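You operate a simulated robot arm through the tools that you are given. There is no shell and no other tool.

You are at the controls of a simulated two-armed robot. One attempt, no reset.

## Task
Take the yellow cloth from the top of the steel counter and lay it out flat on the top of the pine table with the rail.

It is judged by the outcome, as a careful person would: the job done as asked, and still so three seconds after it is handed in. It fails if anything else is knocked over, pushed out of place, dropped, spilled or broken. Flat cloth is picked up by pressing the open fingertips on it (5 to 10 N) and closing them slowly along it; thin cloth reads only 2 to 8 mm in the jaws.

## Robot
Two 7-joint arms with two-finger parallel grippers on one trunk, on a base that drives. Base frame: it is fixed to the floor where the robot stands at the start and does not move with it; the origin is under the middle of the robot, x ahead of it, y to its left, z up. Lengths are in cm, angles in degrees, forces in N, time in s.
The left shoulder is at the start at [5, 20.9, 119.6], the right one opposite. With the tool pointing down near the work surface each hand reaches from about 10 to 90 cm from the robot's upright axis, wherever it stands, measured 20 degrees to its own side. Places, roughly: top of the pine table with the rail [110, -420, 80]; yellow cloth [-75, -325, 75]. Payload 4.4 kg a hand.
The TCP of each hand is the grasp point between the finger pads, 2.3 cm short of the fingertips. In the tool frame z runs along the fingers and y along their closing line. Largest opening 9.4 cm; finger width 3.8, thickness 1; the body of the gripper, 5.4 by 9.6 cm, starts 3.9 cm behind the TCP.
Orientation is told as [roll, pitch, yaw] about the base's x, y, z axes, in that order, counted from this pose: with the fingers straight down and closing along the base's y, the tool's x points along the base's -x, its y along +y and its z along -z.

## Interface
- The arms move only by the tool send_rows. It takes "left_series", "right_series" or both (then of equal length, played together; a hand with none holds still); each is a list of rows, each a list of 7 numbers: the shift along the tool's x, y, z in cm, then the turn, a rotation vector about the tool's x, y, z in degrees, then the finger opening in cm, from 0 to 9.4. In form: [[x, y, z, rx, ry, rz, grip], ...]. A call has 1 to 20 rows; each row is the pose to reach, as a shift and turn from the pose commanded when the call began, along the tool's axes at that moment. A row lasts 0.2 s, in which the tool goes at most 5 cm and 8.6 degrees; a call with a longer step from one row to the next is refused whole, and so is a gripper value outside its range. Where a pose cannot be reached the arm comes as near as it can. A force on the tool above 40 N (or 10 N above the force at the start of the call, whichever is more), or a blocked arm, ends the call early, and 0.2 s more pass. Each finger travels about 10.8 cm/s and halts on what it meets, pressing with about 43 N; the grip force reading is that of the motor and also rises with nothing between the fingers. The clock runs only during rows and for 0.2 s after the last one: add rows that repeat a pose to give the fingers time. The reply holds the time, the measured pose of the TCP, the force on the tool along the base axes, the opening and the grip force, in the units named above and with some noise, with the torque about the TCP (base axes, N m) and any sound that the robot's microphone picked up, and new pictures: "pictures" is both (left out), scene, wrist or none (wrist: the cameras of the hands that moved).
- Cameras (640 x 400 px; columns grow to the right, rows downward): "scene" is now at [15.72, -0.57, 136.73]; the picture's right is [-0.08, -1.00, 0.00], its down [-0.57, 0.05, -0.82] and it looks along [0.82, -0.07, -0.57] (base axes); focal length 263 px, centre (320, 200). "left" rides on the left gripper at [8.6, -1.6, -7.4] in its tool frame; the picture's right is [0.18, 0.98, 0.00], its down [-0.58, 0.11, -0.81] and it looks along [-0.79, 0.15, 0.59] (tool axes); focal length 243 px, centre (320, 200). "right" rides on the right gripper at [8.6, 1.6, -7.4] in its tool frame; the picture's right is [-0.18, 0.98, 0.00], its down [-0.58, -0.11, -0.81] and it looks along [-0.79, -0.15, 0.59] (tool axes); focal length 243 px, centre (320, 200). There is no depth. A picture from a camera that has moved, and an enlarged one, comes with that camera's place and axes in the base frame and with its lens.
- raise_lower(by): slides the trunk up (or, below 0, down) by that many cm; the arms and the scene camera ride with it, the base frame stays. It gives what a move gives, with no picture.
- roll_base(legs): drives the robot by 1 to 6 legs, each [ahead, left, turn to the left] in cm, cm and degrees, along the robot's own axes; the way and the turn of a leg run together, so that a leg with both is an arc; at most 150 cm and 180 degrees a leg. The arms and the cameras ride along, it lands a little off, and it stops where it bumps. It gives what a move gives, and a new picture of the scene camera.
- head_to(pan, tilt): turns the head with the scene camera to pan (to the left, within 80 degrees either way) and tilt (down, from -29 to 69), counted from straight ahead of the robot. It gives what a move gives, and a new picture of the scene camera.
- enlarge(camera, box): a new picture of the part [left, top, right, bottom] of that camera's present view, enlarged. The clock stands still meanwhile.
- sign_off(): hands the job in; it is judged then, once.

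Places have to be worked out from the pictures, the camera data and where the tool is seen. Open the grippers and draw the arms clear of the work before you hand the job in, unless the task says otherwise.

The tools are called after "Call:" as name(argument=value, ...) on one line, values as JSON. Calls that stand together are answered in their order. send_rows: Moves the arms, as the interface text tells. Its arguments: {"type":"object","properties":{"left_series":{"type":"array","items":{"type":"array","items":{"type":"number"}}},"right_series":{"type":"array","items":{"type":"array","items":{"type":"number"}}},"pictures":{"type":"string","enum":["both","scene","wrist","none"]}},"required":[]} The other tools are called the same way: raise_lower (by) slides the trunk up or down; roll_base (legs) drives the base; head_to (pan, tilt) turns the head that bears the scene camera; enlarge (camera, box) takes an enlarged picture of a part of a camera's view; sign_off () hands the job in.

At the start:

```text
clock: 0.0
left_tcp_pos: [66.61, 24.0, 106.4]
left_ee_rot: [0.0, -0.1, 0.1]
left_contact_force: [0.2, 0.4, 0.0]
left_ft_torque: [-0.01, 0.0, 0.03]
left_finger_gap: 9.39
left_grasp_force: 0.0
right_tcp_pos: [66.24, -24.7, 106.16]
right_ee_rot: [0.0, 0.0, 0.0]
right_contact_force: [-0.2, -0.1, 0.3]
right_ft_torque: [-0.02, 0.0, 0.01]
right_finger_gap: 9.4
right_grasp_force: 0.0
trunk travel left (down, up): [-27.5, 28.8]
robot x, y, heading: [0.12, -0.13, 0.1]
head pan, tilt: [-4.6, 35.1]
```

scene: 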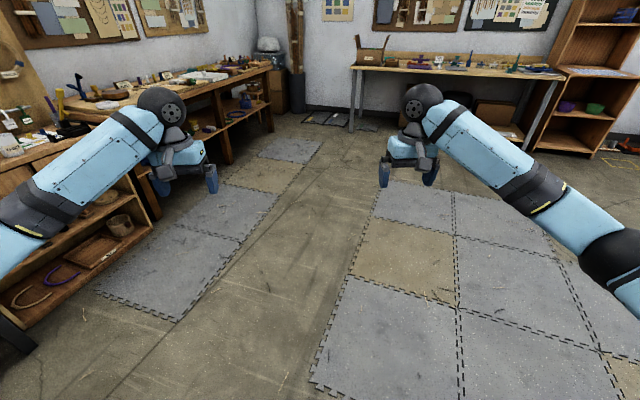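
right: 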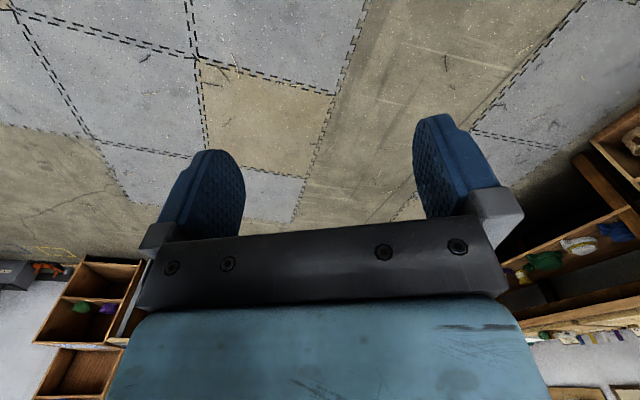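
left: 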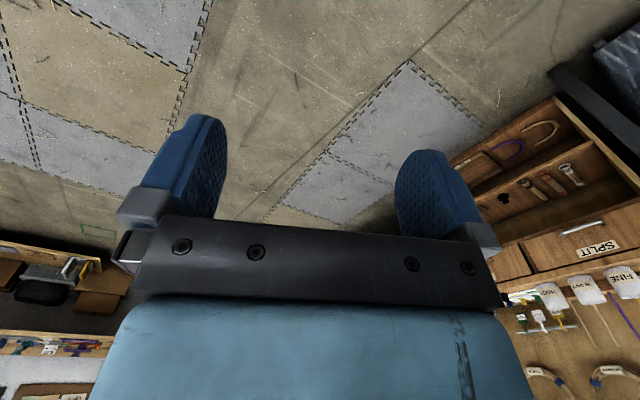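

The start pictures show a workshop with open floor to my front and right. The targets lie off to my right (−y), so I turn the head that way to look.

Call:
head_to(pan=-80, tilt=20)

```text
clock: 1.5
left_tcp_pos: [66.52, 23.98, 106.44]
left_ee_rot: [0.0, 0.0, 0.0]
left_contact_force: [0.0, 0.0, -0.3]
left_ft_torque: [0.0, 0.01, -0.01]
left_finger_gap: 9.38
left_grasp_force: 0.0
right_tcp_pos: [66.27, -24.69, 106.22]
right_ee_rot: [-0.1, -0.1, 0.0]
right_contact_force: [-0.1, 1.1, -0.3]
right_ft_torque: [0.02, 0.01, -0.02]
right_finger_gap: 9.4
right_grasp_force: 0.1
trunk travel left (down, up): [-27.5, 28.8]
robot x, y, heading: [0.1, 0.07, -0.1]
head pan, tilt: [-80.0, 20.0]
camera scene: at [8.57, -9.03, 139.13], right [-0.98, -0.17, 0.0], down [-0.06, 0.34, -0.94], along [0.16, -0.93, -0.34], focal length 263 px, centre (320, 200)
```

scene: 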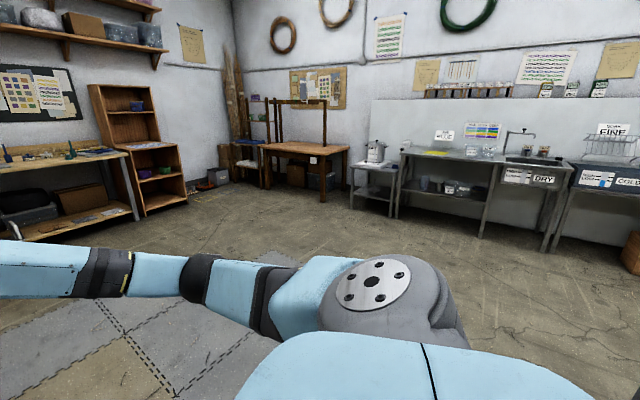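

The pine table with the rail is at about px (305,150), and something yellow lies on the steel counter near (435,153). I enlarge both.

Call:
enlarge(camera="scene", box=[380, 110, 580, 235])

Call:
enlarge(camera="scene", box=[230, 80, 390, 210])

```text
3.20 times, centred on (480, 172) of scene
camera zoom: at [8.57, -9.03, 139.13], right [-0.98, -0.17, 0.0], down [-0.06, 0.34, -0.94], along [0.16, -0.93, -0.34], focal length 840 px, centre (-192, 288)
```

zoom: 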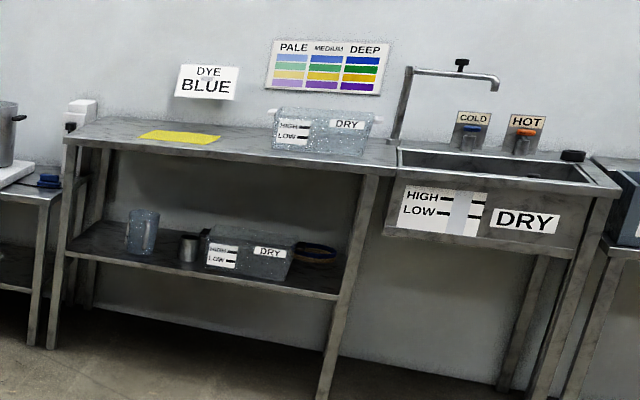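

```text
3.08 times, centred on (310, 145) of scene
camera zoom: at [8.57, -9.03, 139.13], right [-0.98, -0.17, 0.0], down [-0.06, 0.34, -0.94], along [0.16, -0.93, -0.34], focal length 808 px, centre (351, 369)
```

zoom: 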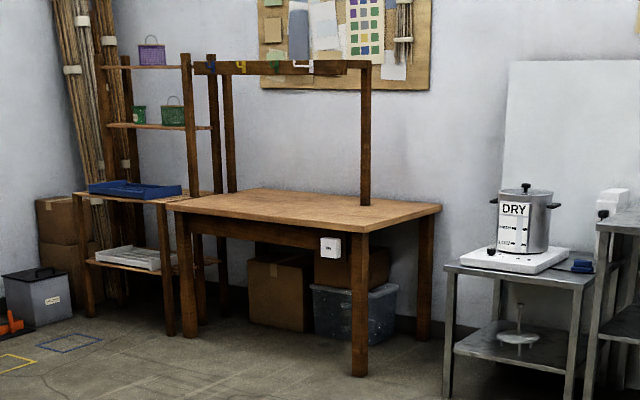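

The cloth lies on the counter's left part, about 27 cm behind its front edge, with a box marked DRY to its right. The floor toward it is open, so I strafe right first to leave the left bench, then turn to face −y.

Call:
roll_base(legs=[[0, -120, 0], [0, 0, -90]])

Call:
head_to(pan=0, tilt=25)

```text
clock: 16.1
left_tcp_pos: [21.42, -187.07, 106.48]
left_ee_rot: [0.0, 0.0, -90.8]
left_contact_force: [0.4, 0.1, -0.2]
left_ft_torque: [-0.03, 0.02, -0.03]
left_finger_gap: 9.41
left_grasp_force: 0.0
right_tcp_pos: [-27.26, -186.14, 106.25]
right_ee_rot: [-0.1, 0.0, -90.8]
right_contact_force: [0.6, -0.1, 0.7]
right_ft_torque: [-0.02, 0.0, 0.0]
right_finger_gap: 9.4
right_grasp_force: 0.0
trunk travel left (down, up): [-27.5, 28.8]
robot x, y, heading: [-1.86, -120.08, -90.6]
head pan, tilt: [-80.0, 20.0]
camera scene: at [-10.76, -128.24, 139.13], right [-0.16, 0.99, 0.0], down [0.34, 0.05, -0.94], along [-0.93, -0.15, -0.34], focal length 263 px, centre (320, 200)
```

scene: 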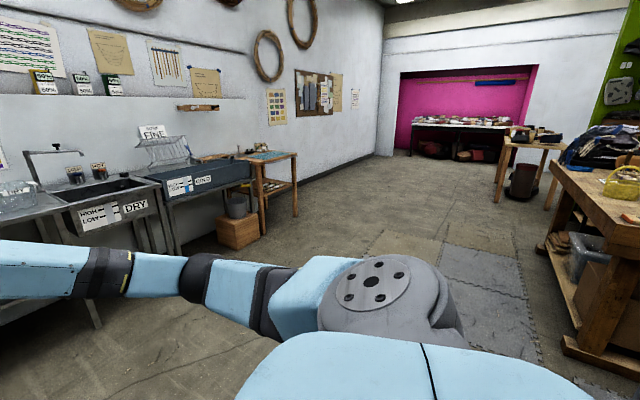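

```text
clock: 17.6
left_tcp_pos: [21.34, -187.11, 106.39]
left_ee_rot: [0.0, 0.0, -90.8]
left_contact_force: [-0.2, -0.4, 0.6]
left_ft_torque: [-0.01, 0.02, -0.01]
left_finger_gap: 9.42
left_grasp_force: 0.0
right_tcp_pos: [-27.42, -186.02, 106.23]
right_ee_rot: [0.1, -0.1, -90.8]
right_contact_force: [0.2, -0.2, 0.0]
right_ft_torque: [0.01, -0.01, 0.0]
right_finger_gap: 9.39
right_grasp_force: 0.2
trunk travel left (down, up): [-27.5, 28.8]
robot x, y, heading: [-1.71, -120.0, -90.9]
head pan, tilt: [0.0, 25.0]
camera scene: at [-1.69, -135.96, 138.32], right [-1.0, 0.01, 0.0], down [0.01, 0.42, -0.91], along [-0.01, -0.91, -0.42], focal length 263 px, centre (320, 200)
```

scene: 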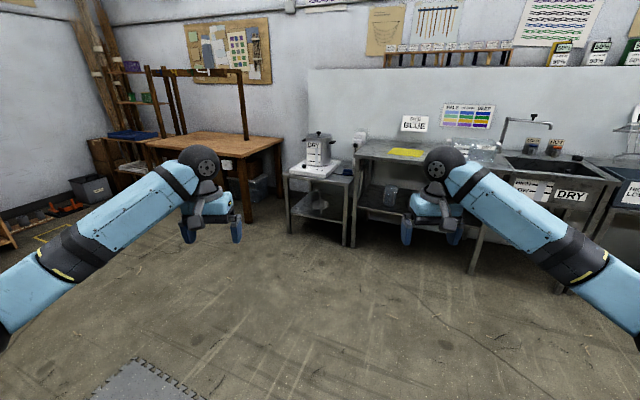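

Crossing the two sight lines puts the cloth at about [-73,-335,85]. I strafe right and advance to stand before it, stopping short to look again.

Call:
roll_base(legs=[[0, -71, 0.7], [120, 0, 0]])

Call:
head_to(pan=0, tilt=40)

```text
clock: 29.8
left_tcp_pos: [-46.66, -302.67, 106.53]
left_ee_rot: [0.0, 0.1, -89.1]
left_contact_force: [1.4, 0.3, -1.3]
left_ft_torque: [0.0, 0.01, -0.04]
left_finger_gap: 9.41
left_grasp_force: 0.1
right_tcp_pos: [-95.4, -303.38, 106.29]
right_ee_rot: [0.0, 0.0, -89.0]
right_contact_force: [-0.3, 0.0, 0.3]
right_ft_torque: [0.0, 0.0, -0.02]
right_finger_gap: 9.41
right_grasp_force: 0.0
trunk travel left (down, up): [-27.5, 28.8]
robot x, y, heading: [-71.71, -236.17, -89.0]
head pan, tilt: [0.0, 25.0]
camera scene: at [-71.46, -252.41, 138.32], right [-1.0, -0.02, 0.0], down [-0.01, 0.42, -0.91], along [0.02, -0.91, -0.42], focal length 263 px, centre (320, 200)
```

scene: 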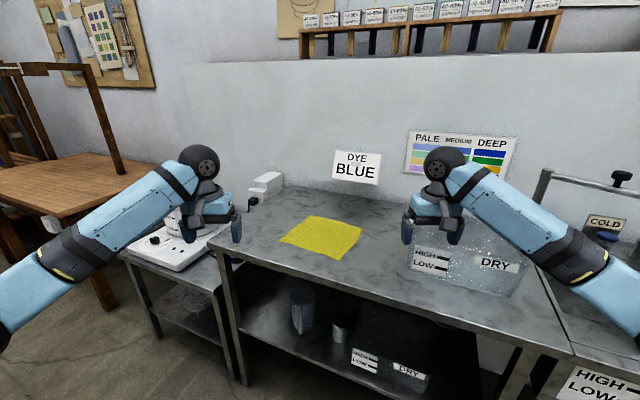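

```text
clock: 30.6
left_tcp_pos: [-46.74, -302.76, 106.44]
left_ee_rot: [-0.1, 0.0, -89.0]
left_contact_force: [-0.2, 0.2, -0.3]
left_ft_torque: [-0.03, -0.01, 0.0]
left_finger_gap: 9.4
left_grasp_force: 0.2
right_tcp_pos: [-95.54, -303.29, 106.26]
right_ee_rot: [0.1, 0.0, -88.9]
right_contact_force: [-0.1, -0.4, -1.1]
right_ft_torque: [0.01, -0.01, 0.0]
right_finger_gap: 9.41
right_grasp_force: 0.1
trunk travel left (down, up): [-27.5, 28.8]
robot x, y, heading: [-71.91, -236.76, -88.8]
head pan, tilt: [0.0, 40.0]
camera scene: at [-71.47, -251.68, 136.0], right [-1.0, -0.02, 0.0], down [-0.01, 0.64, -0.77], along [0.01, -0.77, -0.64], focal length 263 px, centre (320, 200)
```

scene: 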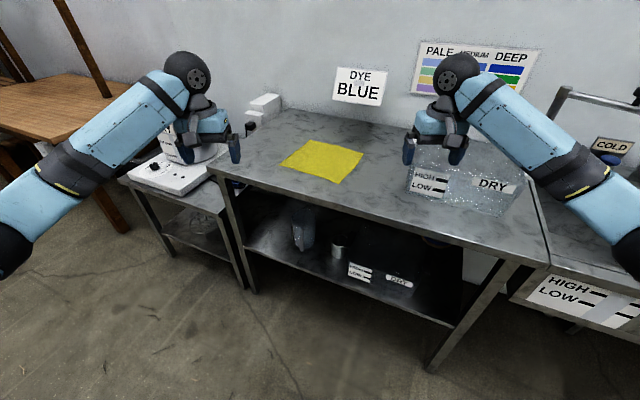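

I can see the whole cloth now. I enlarge it to get its corners, and look at the rail table too.

Call:
enlarge(camera="scene", box=[230, 100, 422, 220])

Call:
head_to(pan=50, tilt=25)

```text
3.33 times, centred on (326, 160) of scene
camera zoom: at [-71.47, -251.68, 136.0], right [-1.0, -0.02, 0.0], down [-0.01, 0.64, -0.77], along [0.01, -0.77, -0.64], focal length 876 px, centre (300, 333)
```

zoom: 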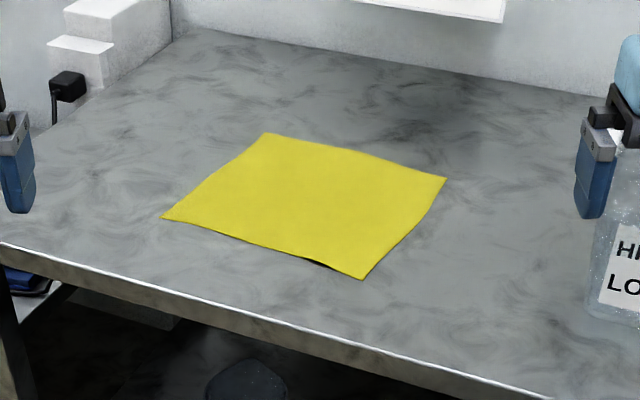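

```text
clock: 31.8
left_tcp_pos: [-46.51, -302.68, 106.48]
left_ee_rot: [0.0, 0.1, -89.0]
left_contact_force: [-0.7, 0.6, -0.4]
left_ft_torque: [-0.03, -0.01, 0.01]
left_finger_gap: 9.4
left_grasp_force: 0.1
right_tcp_pos: [-95.48, -303.34, 106.27]
right_ee_rot: [0.1, 0.0, -88.9]
right_contact_force: [-1.1, -0.5, 0.5]
right_ft_torque: [-0.01, 0.04, 0.0]
right_finger_gap: 9.41
right_grasp_force: 0.1
trunk travel left (down, up): [-27.5, 28.8]
robot x, y, heading: [-71.89, -236.57, -89.2]
head pan, tilt: [50.0, 25.0]
camera scene: at [-64.46, -248.99, 138.32], right [-0.63, -0.78, 0.0], down [-0.33, 0.27, -0.91], along [0.7, -0.57, -0.42], focal length 263 px, centre (320, 200)
```

scene: 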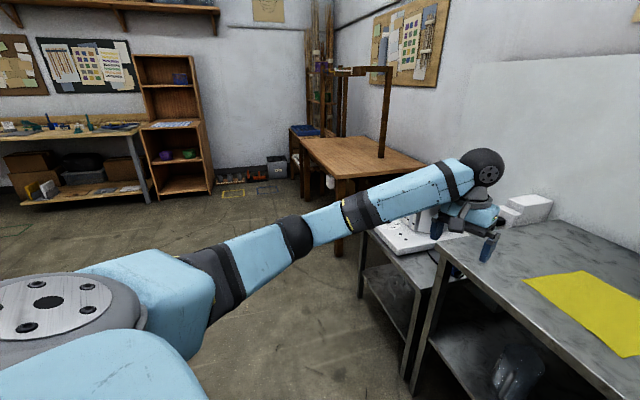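

The counter stands turned: its front edge runs about 23° off my axes. With a top at z≈85 the cloth is a 24×22 cm square with corners near A[-66,-353], B[-87,-341], C[-77,-321], D[-56,-332]. I will bring the hands in and up, turn to about −117.7°, and stand 60 cm in front of near edge CD.

Call:
send_rows(left_series=[[0, -4, -2, 0, 0, 0, 9.4], [0, -8, -4, 0, 0, 0, 9.4], [0, -10, -6, 0, 0, 0, 6], [0, -10, -6, 0, 0, 0, 4]], right_series=[[0, 4, -2, 0, 0, 0, 9.4], [0, 8, -4, 0, 0, 0, 9.4], [0, 10, -6, 0, 0, 0, 6], [0, 10, -6, 0, 0, 0, 4]], pictures="none")

Call:
roll_base(legs=[[0, 0, -28.7], [0, 47, 0], [16, 0, 0]])

Call:
head_to(pan=0, tilt=50)

```text
clock: 32.8
left_tcp_pos: [-56.66, -302.53, 112.49]
left_ee_rot: [0.0, 0.0, -89.1]
left_contact_force: [-0.1, 0.0, 0.7]
left_ft_torque: [0.0, 0.04, 0.01]
left_finger_gap: 4.02
left_grasp_force: 0.1
right_tcp_pos: [-85.5, -303.22, 112.15]
right_ee_rot: [0.0, 0.0, -88.9]
right_contact_force: [0.3, -0.5, -0.2]
right_ft_torque: [0.01, -0.02, 0.01]
right_finger_gap: 4.01
right_grasp_force: 0.2
trunk travel left (down, up): [-27.5, 28.8]
robot x, y, heading: [-71.93, -236.71, -88.8]
head pan, tilt: [50.0, 25.0]
```

```text
clock: 39.8
left_tcp_pos: [-56.68, -337.39, 112.52]
left_ee_rot: [-0.1, 0.0, -117.7]
left_contact_force: [0.2, 0.5, 0.5]
left_ft_torque: [0.01, -0.02, 0.01]
left_finger_gap: 3.99
left_grasp_force: 0.1
right_tcp_pos: [-82.4, -324.08, 112.14]
right_ee_rot: [0.0, -0.1, -117.8]
right_contact_force: [0.5, -0.5, 0.1]
right_ft_torque: [0.02, 0.0, -0.01]
right_finger_gap: 4.01
right_grasp_force: 0.1
trunk travel left (down, up): [-27.5, 28.8]
robot x, y, heading: [-38.18, -272.28, -117.7]
head pan, tilt: [50.0, 25.0]
camera scene: at [-37.72, -286.51, 138.32], right [-0.93, -0.38, 0.0], down [-0.16, 0.39, -0.91], along [0.34, -0.84, -0.42], focal length 263 px, centre (320, 200)
```

scene: 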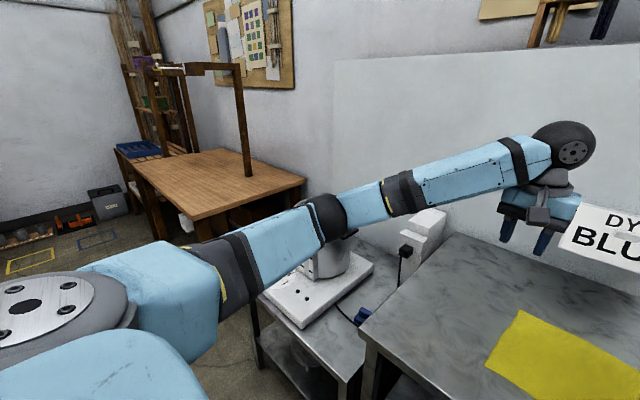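

```text
clock: 41.0
left_tcp_pos: [-56.76, -337.37, 112.47]
left_ee_rot: [0.1, 0.0, -117.7]
left_contact_force: [0.0, -1.0, 0.2]
left_ft_torque: [-0.03, -0.01, 0.02]
left_finger_gap: 3.97
left_grasp_force: 0.1
right_tcp_pos: [-82.3, -323.97, 112.08]
right_ee_rot: [0.0, 0.0, -117.7]
right_contact_force: [0.1, 0.1, -0.6]
right_ft_torque: [0.01, -0.03, -0.02]
right_finger_gap: 4.0
right_grasp_force: 0.1
trunk travel left (down, up): [-27.5, 28.8]
robot x, y, heading: [-38.28, -271.83, -117.9]
head pan, tilt: [0.0, 50.0]
camera scene: at [-44.76, -284.74, 134.57], right [-0.89, 0.47, 0.0], down [0.36, 0.68, -0.64], along [-0.3, -0.57, -0.77], focal length 263 px, centre (320, 200)
```

scene: 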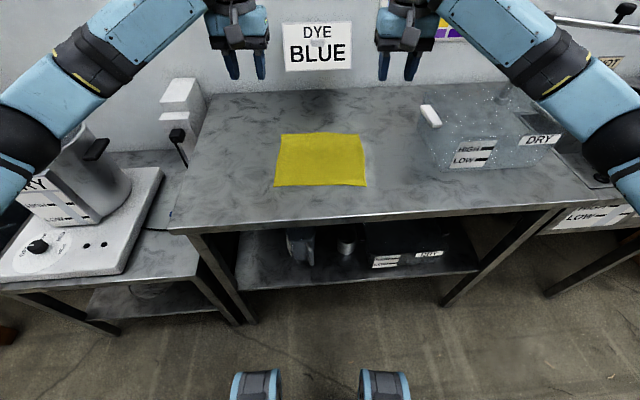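

Triangulating the corners from two views puts the counter top at z≈85.3, D at [-55.8,-331] and C at [-76.6,-320]. In the robot frame the near edge is 60.5 cm ahead, running from 12 left to 11.5 right. I move both hands above those corners with 3 cm openings and stop 10 cm above the top.

Call:
send_rows(left_series=[[1.5, -1.4, 0, 0, 0, 0, 3], [3, -2.8, 2, 0, 0, 0, 3], [4.4, -4.3, 6, 0, 0, 0, 3], [4.4, -4.3, 10.5, 0, 0, 0, 3], [4.4, -4.3, 15, 0, 0, 0, 3], [4.4, -4.3, 17.5, 0, 0, 0, 3], [4.4, -4.3, 17.5, 0, 0, 0, 3]], right_series=[[1.5, 1.8, 0, 0, 0, 0, 3], [3, 3.6, 2, 0, 0, 0, 3], [4.4, 5.4, 6, 0, 0, 0, 3], [4.4, 5.4, 10.5, 0, 0, 0, 3], [4.4, 5.4, 15, 0, 0, 0, 3], [4.4, 5.4, 17.1, 0, 0, 0, 3], [4.4, 5.4, 17.1, 0, 0, 0, 3]])

```text
clock: 42.6
left_tcp_pos: [-58.42, -331.62, 94.98]
left_ee_rot: [0.0, 0.0, -117.9]
left_contact_force: [0.4, -0.2, 0.1]
left_ft_torque: [-0.02, -0.01, -0.03]
left_finger_gap: 3.0
left_grasp_force: 0.0
right_tcp_pos: [-75.51, -322.79, 95.04]
right_ee_rot: [0.0, -0.1, -117.8]
right_contact_force: [0.5, -0.1, -0.6]
right_ft_torque: [0.01, 0.01, -0.03]
right_finger_gap: 2.94
right_grasp_force: 0.0
trunk travel left (down, up): [-27.5, 28.8]
robot x, y, heading: [-38.08, -272.32, -117.8]
head pan, tilt: [0.0, 50.0]
camera scene: at [-44.76, -284.72, 134.57], right [-0.88, 0.47, 0.0], down [0.36, 0.68, -0.64], along [-0.3, -0.57, -0.77], focal length 263 px, centre (320, 200)
camera right: at [-69.97, -315.85, 102.44], right [0.78, -0.62, 0.0], down [-0.37, -0.46, 0.81], along [-0.5, -0.63, -0.59], focal length 243 px, centre (320, 200)
camera left: at [-55.83, -323.22, 102.47], right [0.96, -0.29, 0.0], down [-0.17, -0.56, 0.81], along [-0.24, -0.77, -0.59], focal length 243 px, centre (320, 200)
```

scene: 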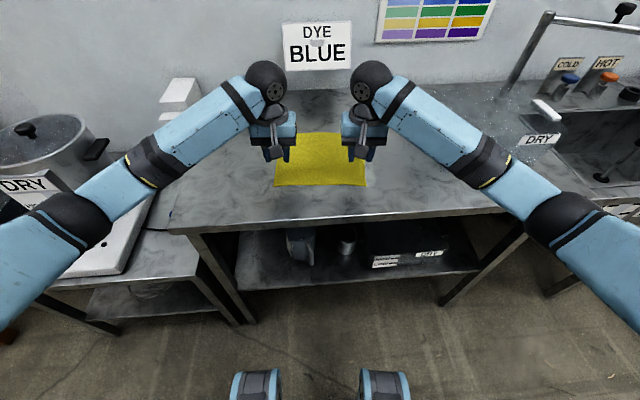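
right: 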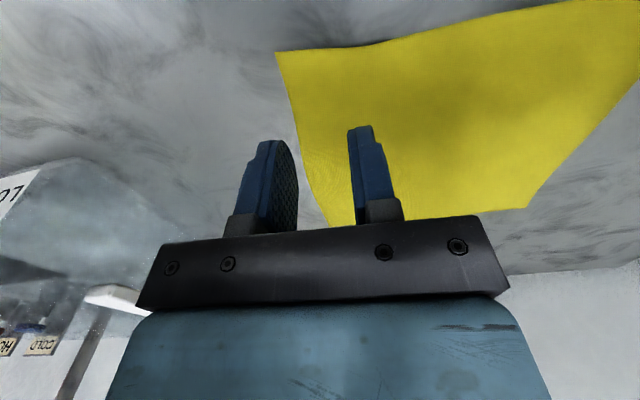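
left: 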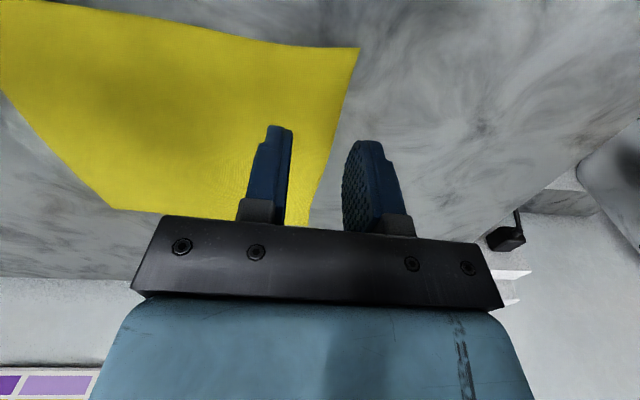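

The wrist views agree with the corner positions (D 2.1 cm outward of the left TCP, C 2.4 cm outward of the right). I shift each hand slightly inward and back so both fingers land on cloth, and go down to about 1 cm above it.

Call:
send_rows(left_series=[[0.3, -0.8, 2, 0, 0, 0, 3], [0.3, -0.8, 4.5, 0, 0, 0, 3], [0.3, -0.8, 6.2, 0, 0, 0, 3], [0.3, -0.8, 6.4, 0, 0, 0, 3]], right_series=[[0.3, 0.6, 2, 0, 0, 0, 3], [0.3, 0.6, 4.5, 0, 0, 0, 3], [0.3, 0.6, 6.2, 0, 0, 0, 3], [0.3, 0.6, 6.4, 0, 0, 0, 3]], pictures="both")

```text
clock: 43.6
left_tcp_pos: [-59.0, -330.92, 88.63]
left_ee_rot: [0.0, 0.0, -117.8]
left_contact_force: [-0.7, -0.2, 0.1]
left_ft_torque: [0.0, 0.03, -0.02]
left_finger_gap: 3.0
left_grasp_force: 0.1
right_tcp_pos: [-74.74, -322.61, 88.55]
right_ee_rot: [0.0, 0.1, -117.7]
right_contact_force: [-0.6, -0.4, 0.3]
right_ft_torque: [0.02, 0.01, -0.01]
right_finger_gap: 3.0
right_grasp_force: 0.1
trunk travel left (down, up): [-27.5, 28.8]
robot x, y, heading: [-38.51, -271.76, -117.9]
head pan, tilt: [0.0, 50.0]
camera scene: at [-44.76, -284.74, 134.57], right [-0.88, 0.47, 0.0], down [0.36, 0.68, -0.64], along [-0.3, -0.57, -0.77], focal length 263 px, centre (320, 200)
camera right: at [-69.18, -315.78, 96.07], right [0.78, -0.62, 0.0], down [-0.37, -0.46, 0.81], along [-0.5, -0.63, -0.59], focal length 243 px, centre (320, 200)
camera left: at [-56.41, -322.57, 96.04], right [0.96, -0.29, 0.0], down [-0.17, -0.57, 0.81], along [-0.24, -0.77, -0.59], focal length 243 px, centre (320, 200)
```

scene: 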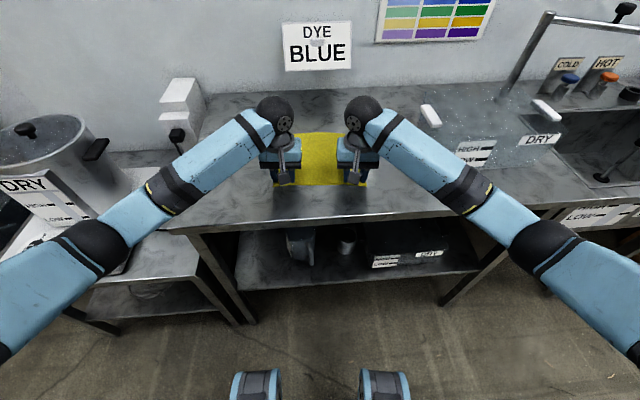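
right: 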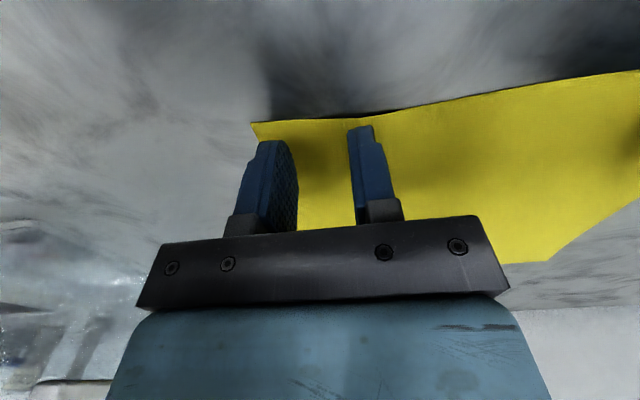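
left: 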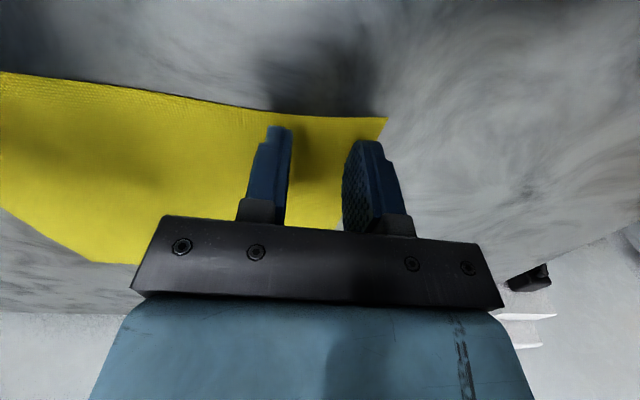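

The fingers now sit just inside the corners of the near edge. I lower in small steps, watching for contact force.

Call:
send_rows(left_series=[[0, 0, 0.3, 0, 0, 0, 3], [0, 0, 0.6, 0, 0, 0, 3], [0, 0, 0.8, 0, 0, 0, 3], [0, 0, 0.8, 0, 0, 0, 3]], right_series=[[0, 0, 0.3, 0, 0, 0, 3], [0, 0, 0.6, 0, 0, 0, 3], [0, 0, 0.8, 0, 0, 0, 3], [0, 0, 0.8, 0, 0, 0, 3]], pictures="none")

```text
clock: 44.6
left_tcp_pos: [-59.05, -330.67, 88.4]
left_ee_rot: [-0.1, -0.5, -117.9]
left_contact_force: [-1.4, -5.3, 30.2]
left_ft_torque: [0.07, -0.27, -0.07]
left_finger_gap: 2.99
left_grasp_force: 0.0
right_tcp_pos: [-74.65, -322.34, 88.34]
right_ee_rot: [0.1, -0.6, -117.8]
right_contact_force: [-2.4, -4.3, 28.9]
right_ft_torque: [0.29, 0.14, 0.02]
right_finger_gap: 3.02
right_grasp_force: 0.0
trunk travel left (down, up): [-27.5, 28.8]
robot x, y, heading: [-38.32, -271.89, -117.9]
head pan, tilt: [0.0, 50.0]
```

The fingertips touched at TCP z≈88.4 (top ≈86.1) and now press about 30 N. I back off 0.42 cm to about 8 N.

Call:
send_rows(left_series=[[0, 0, -0.43, 0, 0, 0, 3], [0, 0, -0.43, 0, 0, 0, 3]], right_series=[[0, 0, -0.42, 0, 0, 0, 3], [0, 0, -0.42, 0, 0, 0, 3]], pictures="none")

```text
clock: 45.2
left_tcp_pos: [-58.99, -330.62, 88.43]
left_ee_rot: [0.0, -0.1, -117.8]
left_contact_force: [-0.9, -1.8, 21.4]
left_ft_torque: [0.04, 0.0, 0.02]
left_finger_gap: 3.0
left_grasp_force: 0.0
right_tcp_pos: [-74.6, -322.53, 88.44]
right_ee_rot: [0.0, -0.2, -117.7]
right_contact_force: [1.6, -2.0, 15.7]
right_ft_torque: [-0.01, -0.06, -0.02]
right_finger_gap: 2.96
right_grasp_force: 0.0
trunk travel left (down, up): [-27.5, 28.8]
robot x, y, heading: [-37.91, -272.29, -118.0]
head pan, tilt: [0.0, 50.0]
```

Force is still 21 N and 16 N; I ease off a little more.

Call:
send_rows(left_series=[[0, 0, -0.15, 0, 0, 0, 3], [0, 0, -0.15, 0, 0, 0, 3]], right_series=[[0, 0, -0.1, 0, 0, 0, 3], [0, 0, -0.1, 0, 0, 0, 3]], pictures="none")

```text
clock: 45.8
left_tcp_pos: [-58.92, -330.54, 88.51]
left_ee_rot: [0.1, 0.0, -117.9]
left_contact_force: [0.8, 1.0, 8.8]
left_ft_torque: [0.04, 0.06, 0.01]
left_finger_gap: 3.01
left_grasp_force: 0.1
right_tcp_pos: [-74.76, -322.48, 88.36]
right_ee_rot: [-0.1, -0.1, -117.8]
right_contact_force: [0.7, 1.8, 11.3]
right_ft_torque: [0.01, -0.03, 0.0]
right_finger_gap: 2.98
right_grasp_force: 0.1
trunk travel left (down, up): [-27.5, 28.8]
robot x, y, heading: [-38.22, -272.29, -117.9]
head pan, tilt: [0.0, 50.0]
```

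Forces are 9 N and 11 N, about right. I close both hands slowly along the cloth.

Call:
send_rows(left_series=[[0, 0, 0, 0, 0, 0, 2.8], [0, 0, 0, 0, 0, 0, 2.6], [0, 0, 0, 0, 0, 0, 2.4], [0, 0, 0, 0, 0, 0, 2.2], [0, 0, 0, 0, 0, 0, 2.0], [0, 0, 0, 0, 0, 0, 1.8], [0, 0, 0, 0, 0, 0, 1.6], [0, 0, 0, 0, 0, 0, 1.4], [0, 0, 0, 0, 0, 0, 1.2], [0, 0, 0, 0, 0, 0, 1.0], [0, 0, 0, 0, 0, 0, 0.8], [0, 0, 0, 0, 0, 0, 0.6], [0, 0, 0, 0, 0, 0, 0.4], [0, 0, 0, 0, 0, 0, 0.2], [0, 0, 0, 0, 0, 0, 0], [0, 0, 0, 0, 0, 0, 0]], right_series=[[0, 0, 0, 0, 0, 0, 2.8], [0, 0, 0, 0, 0, 0, 2.6], [0, 0, 0, 0, 0, 0, 2.4], [0, 0, 0, 0, 0, 0, 2.2], [0, 0, 0, 0, 0, 0, 2.0], [0, 0, 0, 0, 0, 0, 1.8], [0, 0, 0, 0, 0, 0, 1.6], [0, 0, 0, 0, 0, 0, 1.4], [0, 0, 0, 0, 0, 0, 1.2], [0, 0, 0, 0, 0, 0, 1.0], [0, 0, 0, 0, 0, 0, 0.8], [0, 0, 0, 0, 0, 0, 0.6], [0, 0, 0, 0, 0, 0, 0.4], [0, 0, 0, 0, 0, 0, 0.2], [0, 0, 0, 0, 0, 0, 0], [0, 0, 0, 0, 0, 0, 0]])

```text
clock: 49.2
left_tcp_pos: [-58.94, -330.74, 88.57]
left_ee_rot: [0.1, -0.1, -117.8]
left_contact_force: [0.8, -0.2, 0.1]
left_ft_torque: [0.01, 0.0, -0.02]
left_finger_gap: 0.0
left_grasp_force: 42.6
right_tcp_pos: [-74.71, -322.58, 88.34]
right_ee_rot: [0.1, -0.1, -117.8]
right_contact_force: [-0.8, -0.3, 11.6]
right_ft_torque: [0.07, 0.01, 0.01]
right_finger_gap: 0.0
right_grasp_force: 42.6
trunk travel left (down, up): [-27.5, 28.8]
robot x, y, heading: [-38.16, -272.09, -117.8]
head pan, tilt: [0.0, 50.0]
camera scene: at [-44.7, -284.64, 134.59], right [-0.88, 0.47, 0.0], down [0.36, 0.68, -0.64], along [-0.3, -0.57, -0.77], focal length 263 px, centre (320, 200)
camera right: at [-69.26, -315.74, 95.87], right [0.78, -0.62, 0.0], down [-0.37, -0.46, 0.81], along [-0.5, -0.63, -0.59], focal length 243 px, centre (320, 200)
camera left: at [-56.47, -322.34, 95.94], right [0.96, -0.3, 0.0], down [-0.17, -0.56, 0.81], along [-0.24, -0.77, -0.59], focal length 243 px, centre (320, 200)
```

scene: 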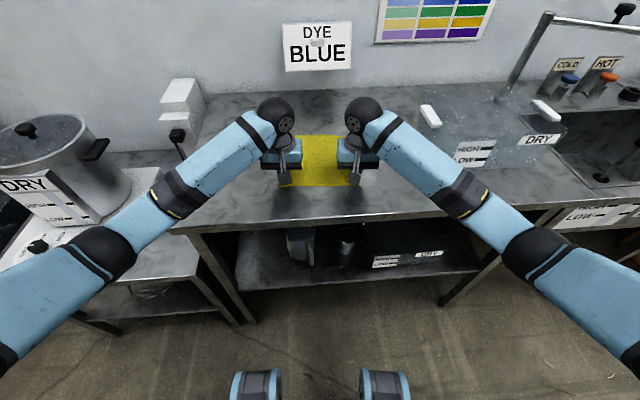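
right: 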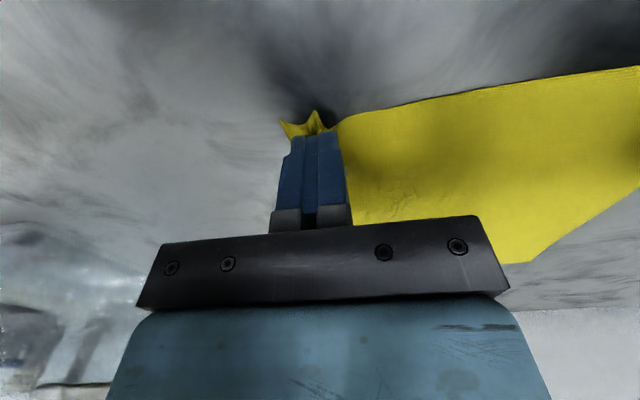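
left: 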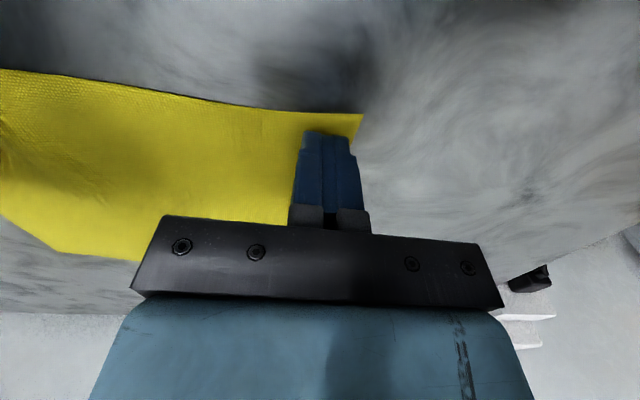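

Both gaps read 0. Left clearly slid over the cloth, while right shows a small bunch, so I check the right one closely.

Call:
enlarge(camera="right", box=[240, 80, 400, 180])

Call:
enlarge(camera="left", box=[240, 80, 400, 180])

```text
4.00 times, centred on (320, 130) of right
camera zoom: at [-69.26, -315.74, 95.87], right [0.78, -0.62, 0.0], down [-0.37, -0.46, 0.81], along [-0.5, -0.63, -0.59], focal length 970 px, centre (320, 480)
```

zoom: 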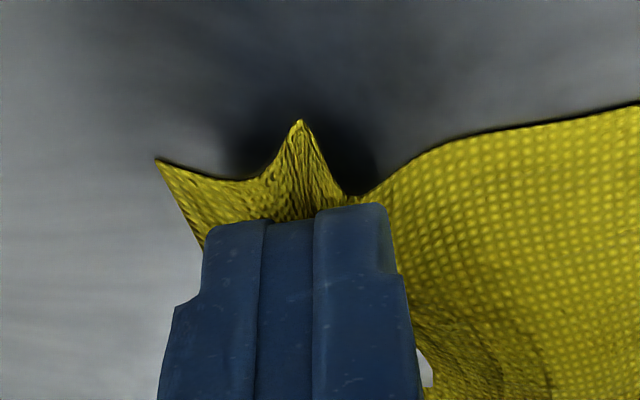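

```text
4.00 times, centred on (320, 130) of left
camera zoom: at [-56.47, -322.34, 95.94], right [0.96, -0.3, 0.0], down [-0.17, -0.56, 0.81], along [-0.24, -0.77, -0.59], focal length 970 px, centre (320, 480)
```

zoom: 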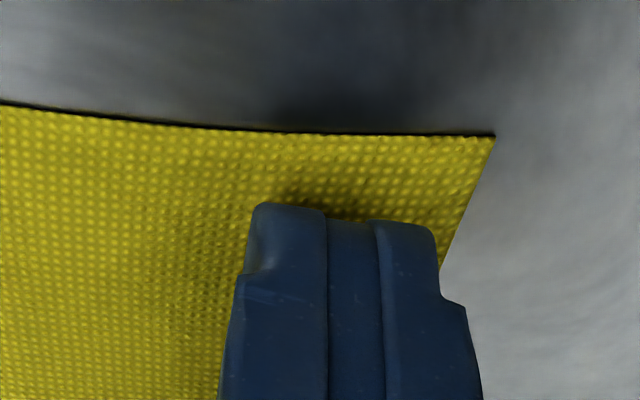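

The right hand shows a real fold at its tips, though the gap reads 0; the left has nothing. I lift right 1.5 cm to test it, and lift left 1 cm to reopen.

Call:
send_rows(left_series=[[0, 0, -0.5, 0, 0, 0, 0], [0, 0, -1, 0, 0, 0, 1], [0, 0, -1, 0, 0, 0, 3], [0, 0, -1, 0, 0, 0, 3.6]], right_series=[[0, 0, -0.4, 0, 0, 0, 0], [0, 0, -0.8, 0, 0, 0, 0], [0, 0, -1.2, 0, 0, 0, 0], [0, 0, -1.5, 0, 0, 0, 0]], pictures="wrist")

```text
clock: 50.2
left_tcp_pos: [-58.96, -330.84, 89.24]
left_ee_rot: [0.0, 0.0, -117.8]
left_contact_force: [0.2, -0.1, -0.6]
left_ft_torque: [-0.03, 0.03, -0.02]
left_finger_gap: 3.62
left_grasp_force: 0.1
right_tcp_pos: [-74.83, -322.73, 89.76]
right_ee_rot: [-0.1, 0.0, -117.7]
right_contact_force: [0.5, 0.4, 0.9]
right_ft_torque: [-0.03, 0.02, -0.01]
right_finger_gap: 0.0
right_grasp_force: 42.7
trunk travel left (down, up): [-27.5, 28.8]
robot x, y, heading: [-38.2, -272.06, -117.6]
head pan, tilt: [0.0, 50.0]
camera right: at [-69.29, -315.83, 97.29], right [0.78, -0.62, 0.0], down [-0.37, -0.46, 0.81], along [-0.5, -0.63, -0.59], focal length 243 px, centre (320, 200)
camera left: at [-56.48, -322.37, 96.86], right [0.96, -0.3, 0.0], down [-0.17, -0.56, 0.81], along [-0.24, -0.77, -0.59], focal length 243 px, centre (320, 200)
```

right: 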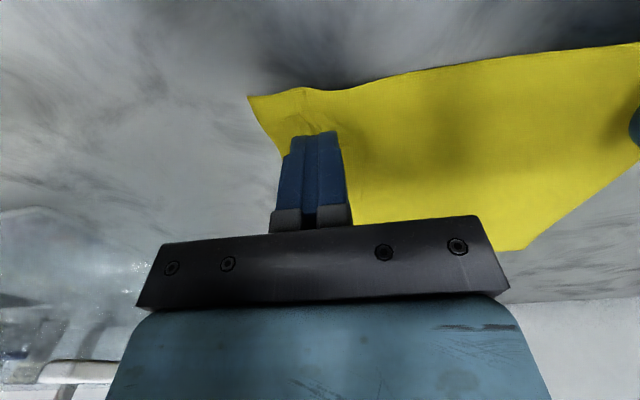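
left: 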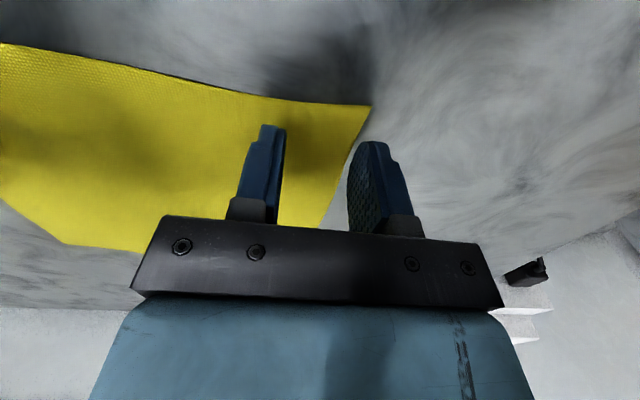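

The right hand dropped it: too little cloth was gathered, and the outer fingers were partly off the edge. I move both hands further in, open to 4.5 cm, and press again.

Call:
send_rows(left_series=[[0, -0.8, -0.5, 0, 0, 0, 4.5], [0, -1.8, -0.5, 0, 0, 0, 4.5], [0, -1.8, 0.4, 0, 0, 0, 4.5], [0, -1.8, 0.9, 0, 0, 0, 4.5], [0, -1.8, 1.0, 0, 0, 0, 4.5]], right_series=[[0, 0.8, -0.5, 0, 0, 0, 2], [0, 2.3, -0.5, 0, 0, 0, 4.5], [0, 2.3, 0.6, 0, 0, 0, 4.5], [0, 2.3, 1.3, 0, 0, 0, 4.5], [0, 2.3, 1.5, 0, 0, 0, 4.5]], pictures="wrist")

```text
clock: 51.4
left_tcp_pos: [-60.61, -329.92, 88.43]
left_ee_rot: [0.0, 0.0, -117.8]
left_contact_force: [0.4, -0.6, 5.1]
left_ft_torque: [-0.04, -0.07, -0.03]
left_finger_gap: 4.54
left_grasp_force: 0.1
right_tcp_pos: [-72.76, -323.88, 88.35]
right_ee_rot: [0.0, -0.1, -117.8]
right_contact_force: [-0.2, -1.1, 4.6]
right_ft_torque: [0.05, -0.03, -0.01]
right_finger_gap: 4.5
right_grasp_force: 0.0
trunk travel left (down, up): [-27.5, 28.8]
robot x, y, heading: [-38.36, -272.1, -117.8]
head pan, tilt: [0.0, 50.0]
camera right: at [-67.21, -316.93, 95.87], right [0.78, -0.62, 0.0], down [-0.37, -0.46, 0.81], along [-0.5, -0.63, -0.59], focal length 243 px, centre (320, 200)
camera left: at [-58.03, -321.56, 95.9], right [0.96, -0.3, 0.0], down [-0.17, -0.56, 0.81], along [-0.24, -0.77, -0.59], focal length 243 px, centre (320, 200)
```

right: 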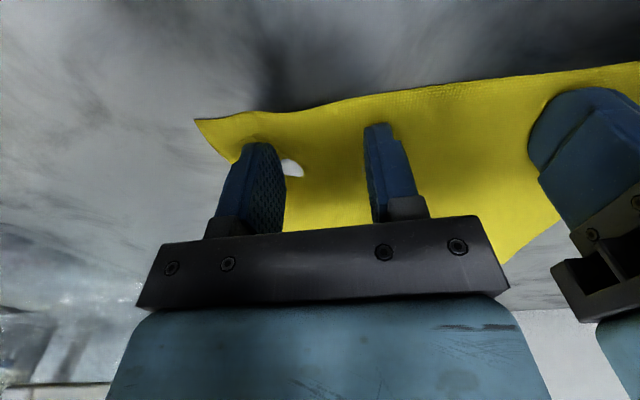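
left: 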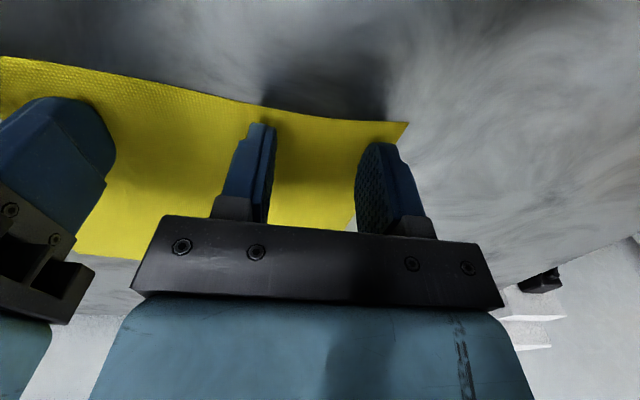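

Both fingers are now on the cloth. I look closer at the white spot beside the right outer finger before closing.

Call:
enlarge(camera="right", box=[190, 90, 430, 240])

```text
2.67 times, centred on (310, 165) of right
camera zoom: at [-67.21, -316.93, 95.87], right [0.78, -0.62, 0.0], down [-0.37, -0.46, 0.81], along [-0.5, -0.63, -0.59], focal length 647 px, centre (347, 293)
```

zoom: 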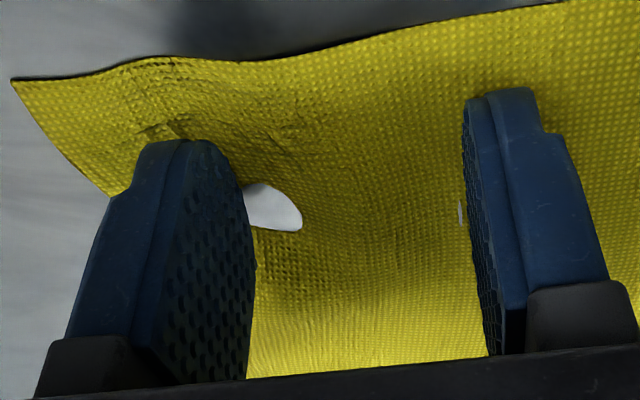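

The white patch is just the counter showing where the pressed cloth dips into it; no damage. I press slightly more and close slowly over 4 s.

Call:
send_rows(left_series=[[0, 0, 0.08, 0, 0, 0, 4.5], [0, 0, 0.08, 0, 0, 0, 4.3], [0, 0, 0.08, 0, 0, 0, 4.05], [0, 0, 0.08, 0, 0, 0, 3.8], [0, 0, 0.08, 0, 0, 0, 3.55], [0, 0, 0.08, 0, 0, 0, 3.3], [0, 0, 0.08, 0, 0, 0, 3.05], [0, 0, 0.08, 0, 0, 0, 2.8], [0, 0, 0.08, 0, 0, 0, 2.55], [0, 0, 0.08, 0, 0, 0, 2.3], [0, 0, 0.08, 0, 0, 0, 2.05], [0, 0, 0.08, 0, 0, 0, 1.8], [0, 0, 0.08, 0, 0, 0, 1.55], [0, 0, 0.08, 0, 0, 0, 1.3], [0, 0, 0.08, 0, 0, 0, 1.05], [0, 0, 0.08, 0, 0, 0, 0.8], [0, 0, 0.08, 0, 0, 0, 0.55], [0, 0, 0.08, 0, 0, 0, 0.3], [0, 0, 0.08, 0, 0, 0, 0], [0, 0, 0.08, 0, 0, 0, 0]], right_series=[[0, 0, 0.08, 0, 0, 0, 4.5], [0, 0, 0.08, 0, 0, 0, 4.3], [0, 0, 0.08, 0, 0, 0, 4.05], [0, 0, 0.08, 0, 0, 0, 3.8], [0, 0, 0.08, 0, 0, 0, 3.55], [0, 0, 0.08, 0, 0, 0, 3.3], [0, 0, 0.08, 0, 0, 0, 3.05], [0, 0, 0.08, 0, 0, 0, 2.8], [0, 0, 0.08, 0, 0, 0, 2.55], [0, 0, 0.08, 0, 0, 0, 2.3], [0, 0, 0.08, 0, 0, 0, 2.05], [0, 0, 0.08, 0, 0, 0, 1.8], [0, 0, 0.08, 0, 0, 0, 1.55], [0, 0, 0.08, 0, 0, 0, 1.3], [0, 0, 0.08, 0, 0, 0, 1.05], [0, 0, 0.08, 0, 0, 0, 0.8], [0, 0, 0.08, 0, 0, 0, 0.55], [0, 0, 0.08, 0, 0, 0, 0.3], [0, 0, 0.08, 0, 0, 0, 0], [0, 0, 0.08, 0, 0, 0, 0]], pictures="wrist")

```text
clock: 55.6
left_tcp_pos: [-60.61, -329.79, 88.31]
left_ee_rot: [0.0, -0.2, -117.8]
left_contact_force: [-0.3, -0.1, 4.0]
left_ft_torque: [-0.01, 0.0, 0.02]
left_finger_gap: 0.0
left_grasp_force: 42.5
right_tcp_pos: [-72.64, -323.77, 88.41]
right_ee_rot: [0.0, -0.2, -117.6]
right_contact_force: [0.1, -1.2, 21.5]
right_ft_torque: [0.18, -0.1, -0.03]
right_finger_gap: 0.17
right_grasp_force: 43.0
trunk travel left (down, up): [-27.5, 28.8]
robot x, y, heading: [-38.46, -272.0, -117.8]
head pan, tilt: [0.0, 50.0]
camera right: at [-67.13, -316.82, 95.85], right [0.78, -0.62, 0.0], down [-0.37, -0.46, 0.81], along [-0.5, -0.63, -0.59], focal length 243 px, centre (320, 200)
camera left: at [-57.97, -321.42, 95.9], right [0.96, -0.3, 0.0], down [-0.17, -0.56, 0.81], along [-0.24, -0.77, -0.59], focal length 243 px, centre (320, 200)
```

right: 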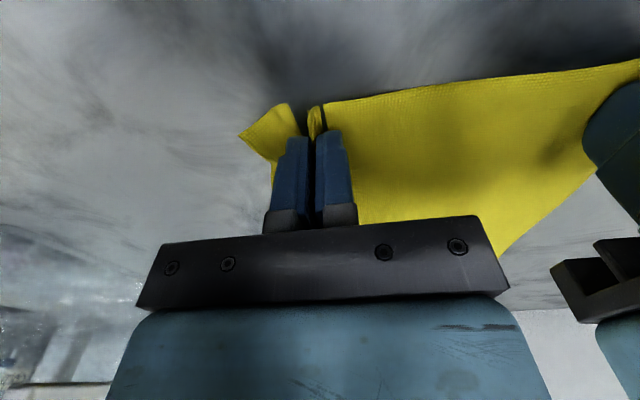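
left: 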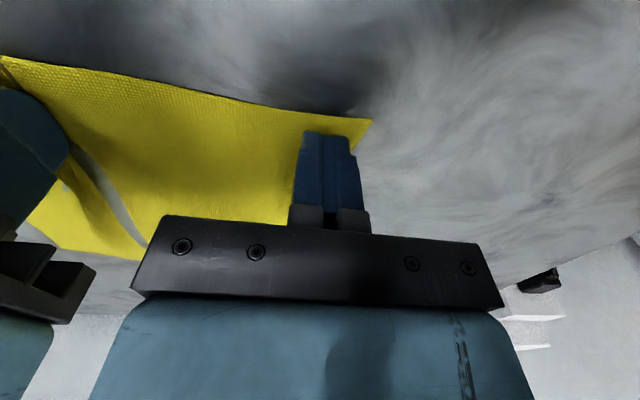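

The right hand now holds cloth (gap 1.7 mm, visible fold); the left slid over again at low force. I ease the right's press and re-place the left 1.7 cm further in with 4.2 cm opening and a firmer press.

Call:
send_rows(left_series=[[0, 0, -0.5, 0, 0, 0, 0], [0, 0, -1, 0, 0, 0, 2], [0, -0.9, -1, 0, 0, 0, 4.2], [0, -1.7, -0.6, 0, 0, 0, 4.2], [0, -1.7, -0.2, 0, 0, 0, 4.2], [0, -1.7, 0.08, 0, 0, 0, 4.2], [0, -1.7, 0.08, 0, 0, 0, 4.2]], right_series=[[0, 0, -0.1, 0, 0, 0, 0], [0, 0, -0.15, 0, 0, 0, 0], [0, 0, -0.15, 0, 0, 0, 0], [0, 0, -0.15, 0, 0, 0, 0], [0, 0, -0.15, 0, 0, 0, 0], [0, 0, -0.15, 0, 0, 0, 0], [0, 0, -0.15, 0, 0, 0, 0]], pictures="wrist")

```text
clock: 57.2
left_tcp_pos: [-62.09, -329.15, 88.58]
left_ee_rot: [0.0, -0.2, -117.8]
left_contact_force: [0.4, -2.2, 16.5]
left_ft_torque: [-0.03, -0.29, -0.03]
left_finger_gap: 4.21
left_grasp_force: 0.1
right_tcp_pos: [-72.81, -323.69, 88.48]
right_ee_rot: [-0.1, -0.1, -117.8]
right_contact_force: [0.3, 0.0, 0.6]
right_ft_torque: [0.01, -0.02, -0.01]
right_finger_gap: 0.21
right_grasp_force: 43.3
trunk travel left (down, up): [-27.5, 28.8]
robot x, y, heading: [-37.88, -272.6, -117.9]
head pan, tilt: [0.0, 50.0]
camera right: at [-67.2, -316.84, 95.89], right [0.78, -0.62, 0.0], down [-0.37, -0.46, 0.81], along [-0.5, -0.63, -0.59], focal length 243 px, centre (320, 200)
camera left: at [-59.56, -320.67, 95.87], right [0.96, -0.3, 0.0], down [-0.17, -0.56, 0.81], along [-0.24, -0.77, -0.59], focal length 243 px, centre (320, 200)
```

right: 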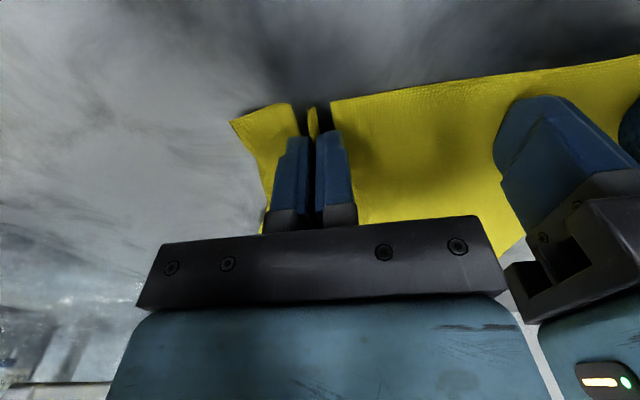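
left: 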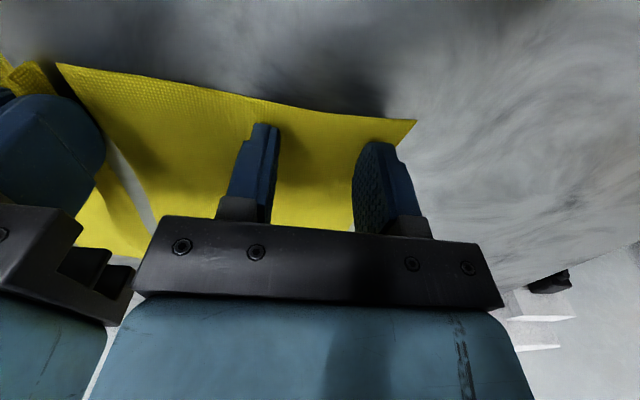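

Left presses 16 N with both fingers inside the edge; I ease slightly and close it slowly.

Call:
send_rows(left_series=[[0, 0, -0.05, 0, 0, 0, 4.2], [0, 0, -0.05, 0, 0, 0, 4.0], [0, 0, -0.05, 0, 0, 0, 3.75], [0, 0, -0.05, 0, 0, 0, 3.5], [0, 0, -0.05, 0, 0, 0, 3.25], [0, 0, -0.05, 0, 0, 0, 3.0], [0, 0, -0.05, 0, 0, 0, 2.75], [0, 0, -0.05, 0, 0, 0, 2.5], [0, 0, -0.05, 0, 0, 0, 2.25], [0, 0, -0.05, 0, 0, 0, 2.0], [0, 0, -0.05, 0, 0, 0, 1.75], [0, 0, -0.05, 0, 0, 0, 1.5], [0, 0, -0.05, 0, 0, 0, 1.25], [0, 0, -0.05, 0, 0, 0, 1.0], [0, 0, -0.05, 0, 0, 0, 0.75], [0, 0, -0.05, 0, 0, 0, 0.5], [0, 0, -0.05, 0, 0, 0, 0.25], [0, 0, -0.05, 0, 0, 0, 0], [0, 0, -0.05, 0, 0, 0, 0]], pictures="wrist")

```text
clock: 61.2
left_tcp_pos: [-62.07, -329.07, 88.44]
left_ee_rot: [-0.1, -0.2, -117.6]
left_contact_force: [0.6, -0.7, 28.7]
left_ft_torque: [0.15, -0.04, -0.01]
left_finger_gap: 0.02
left_grasp_force: 42.8
right_tcp_pos: [-72.69, -323.66, 88.65]
right_ee_rot: [0.1, -0.2, -117.8]
right_contact_force: [2.2, 0.2, -0.6]
right_ft_torque: [-0.01, -0.06, -0.02]
right_finger_gap: 0.21
right_grasp_force: 43.5
trunk travel left (down, up): [-27.5, 28.8]
robot x, y, heading: [-38.09, -272.26, -117.6]
head pan, tilt: [0.0, 50.0]
camera left: at [-59.48, -320.64, 95.91], right [0.96, -0.29, 0.0], down [-0.17, -0.56, 0.81], along [-0.24, -0.77, -0.59], focal length 243 px, centre (320, 200)
```

left: 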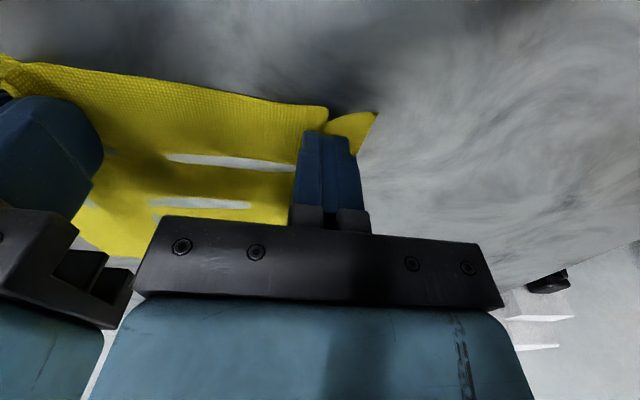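

Left reads a 0.2 mm gap but a fold is visible at its tips; I look closer.

Call:
enlarge(camera="left", box=[150, 60, 400, 220])

```text
2.50 times, centred on (275, 140) of left
camera zoom: at [-59.48, -320.64, 95.91], right [0.96, -0.29, 0.0], down [-0.17, -0.56, 0.81], along [-0.24, -0.77, -0.59], focal length 606 px, centre (432, 350)
```

zoom: 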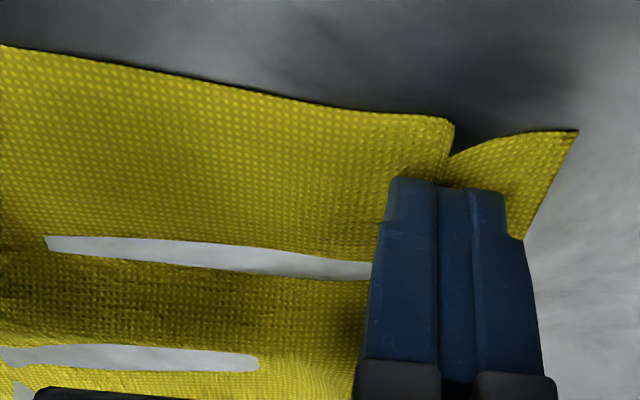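

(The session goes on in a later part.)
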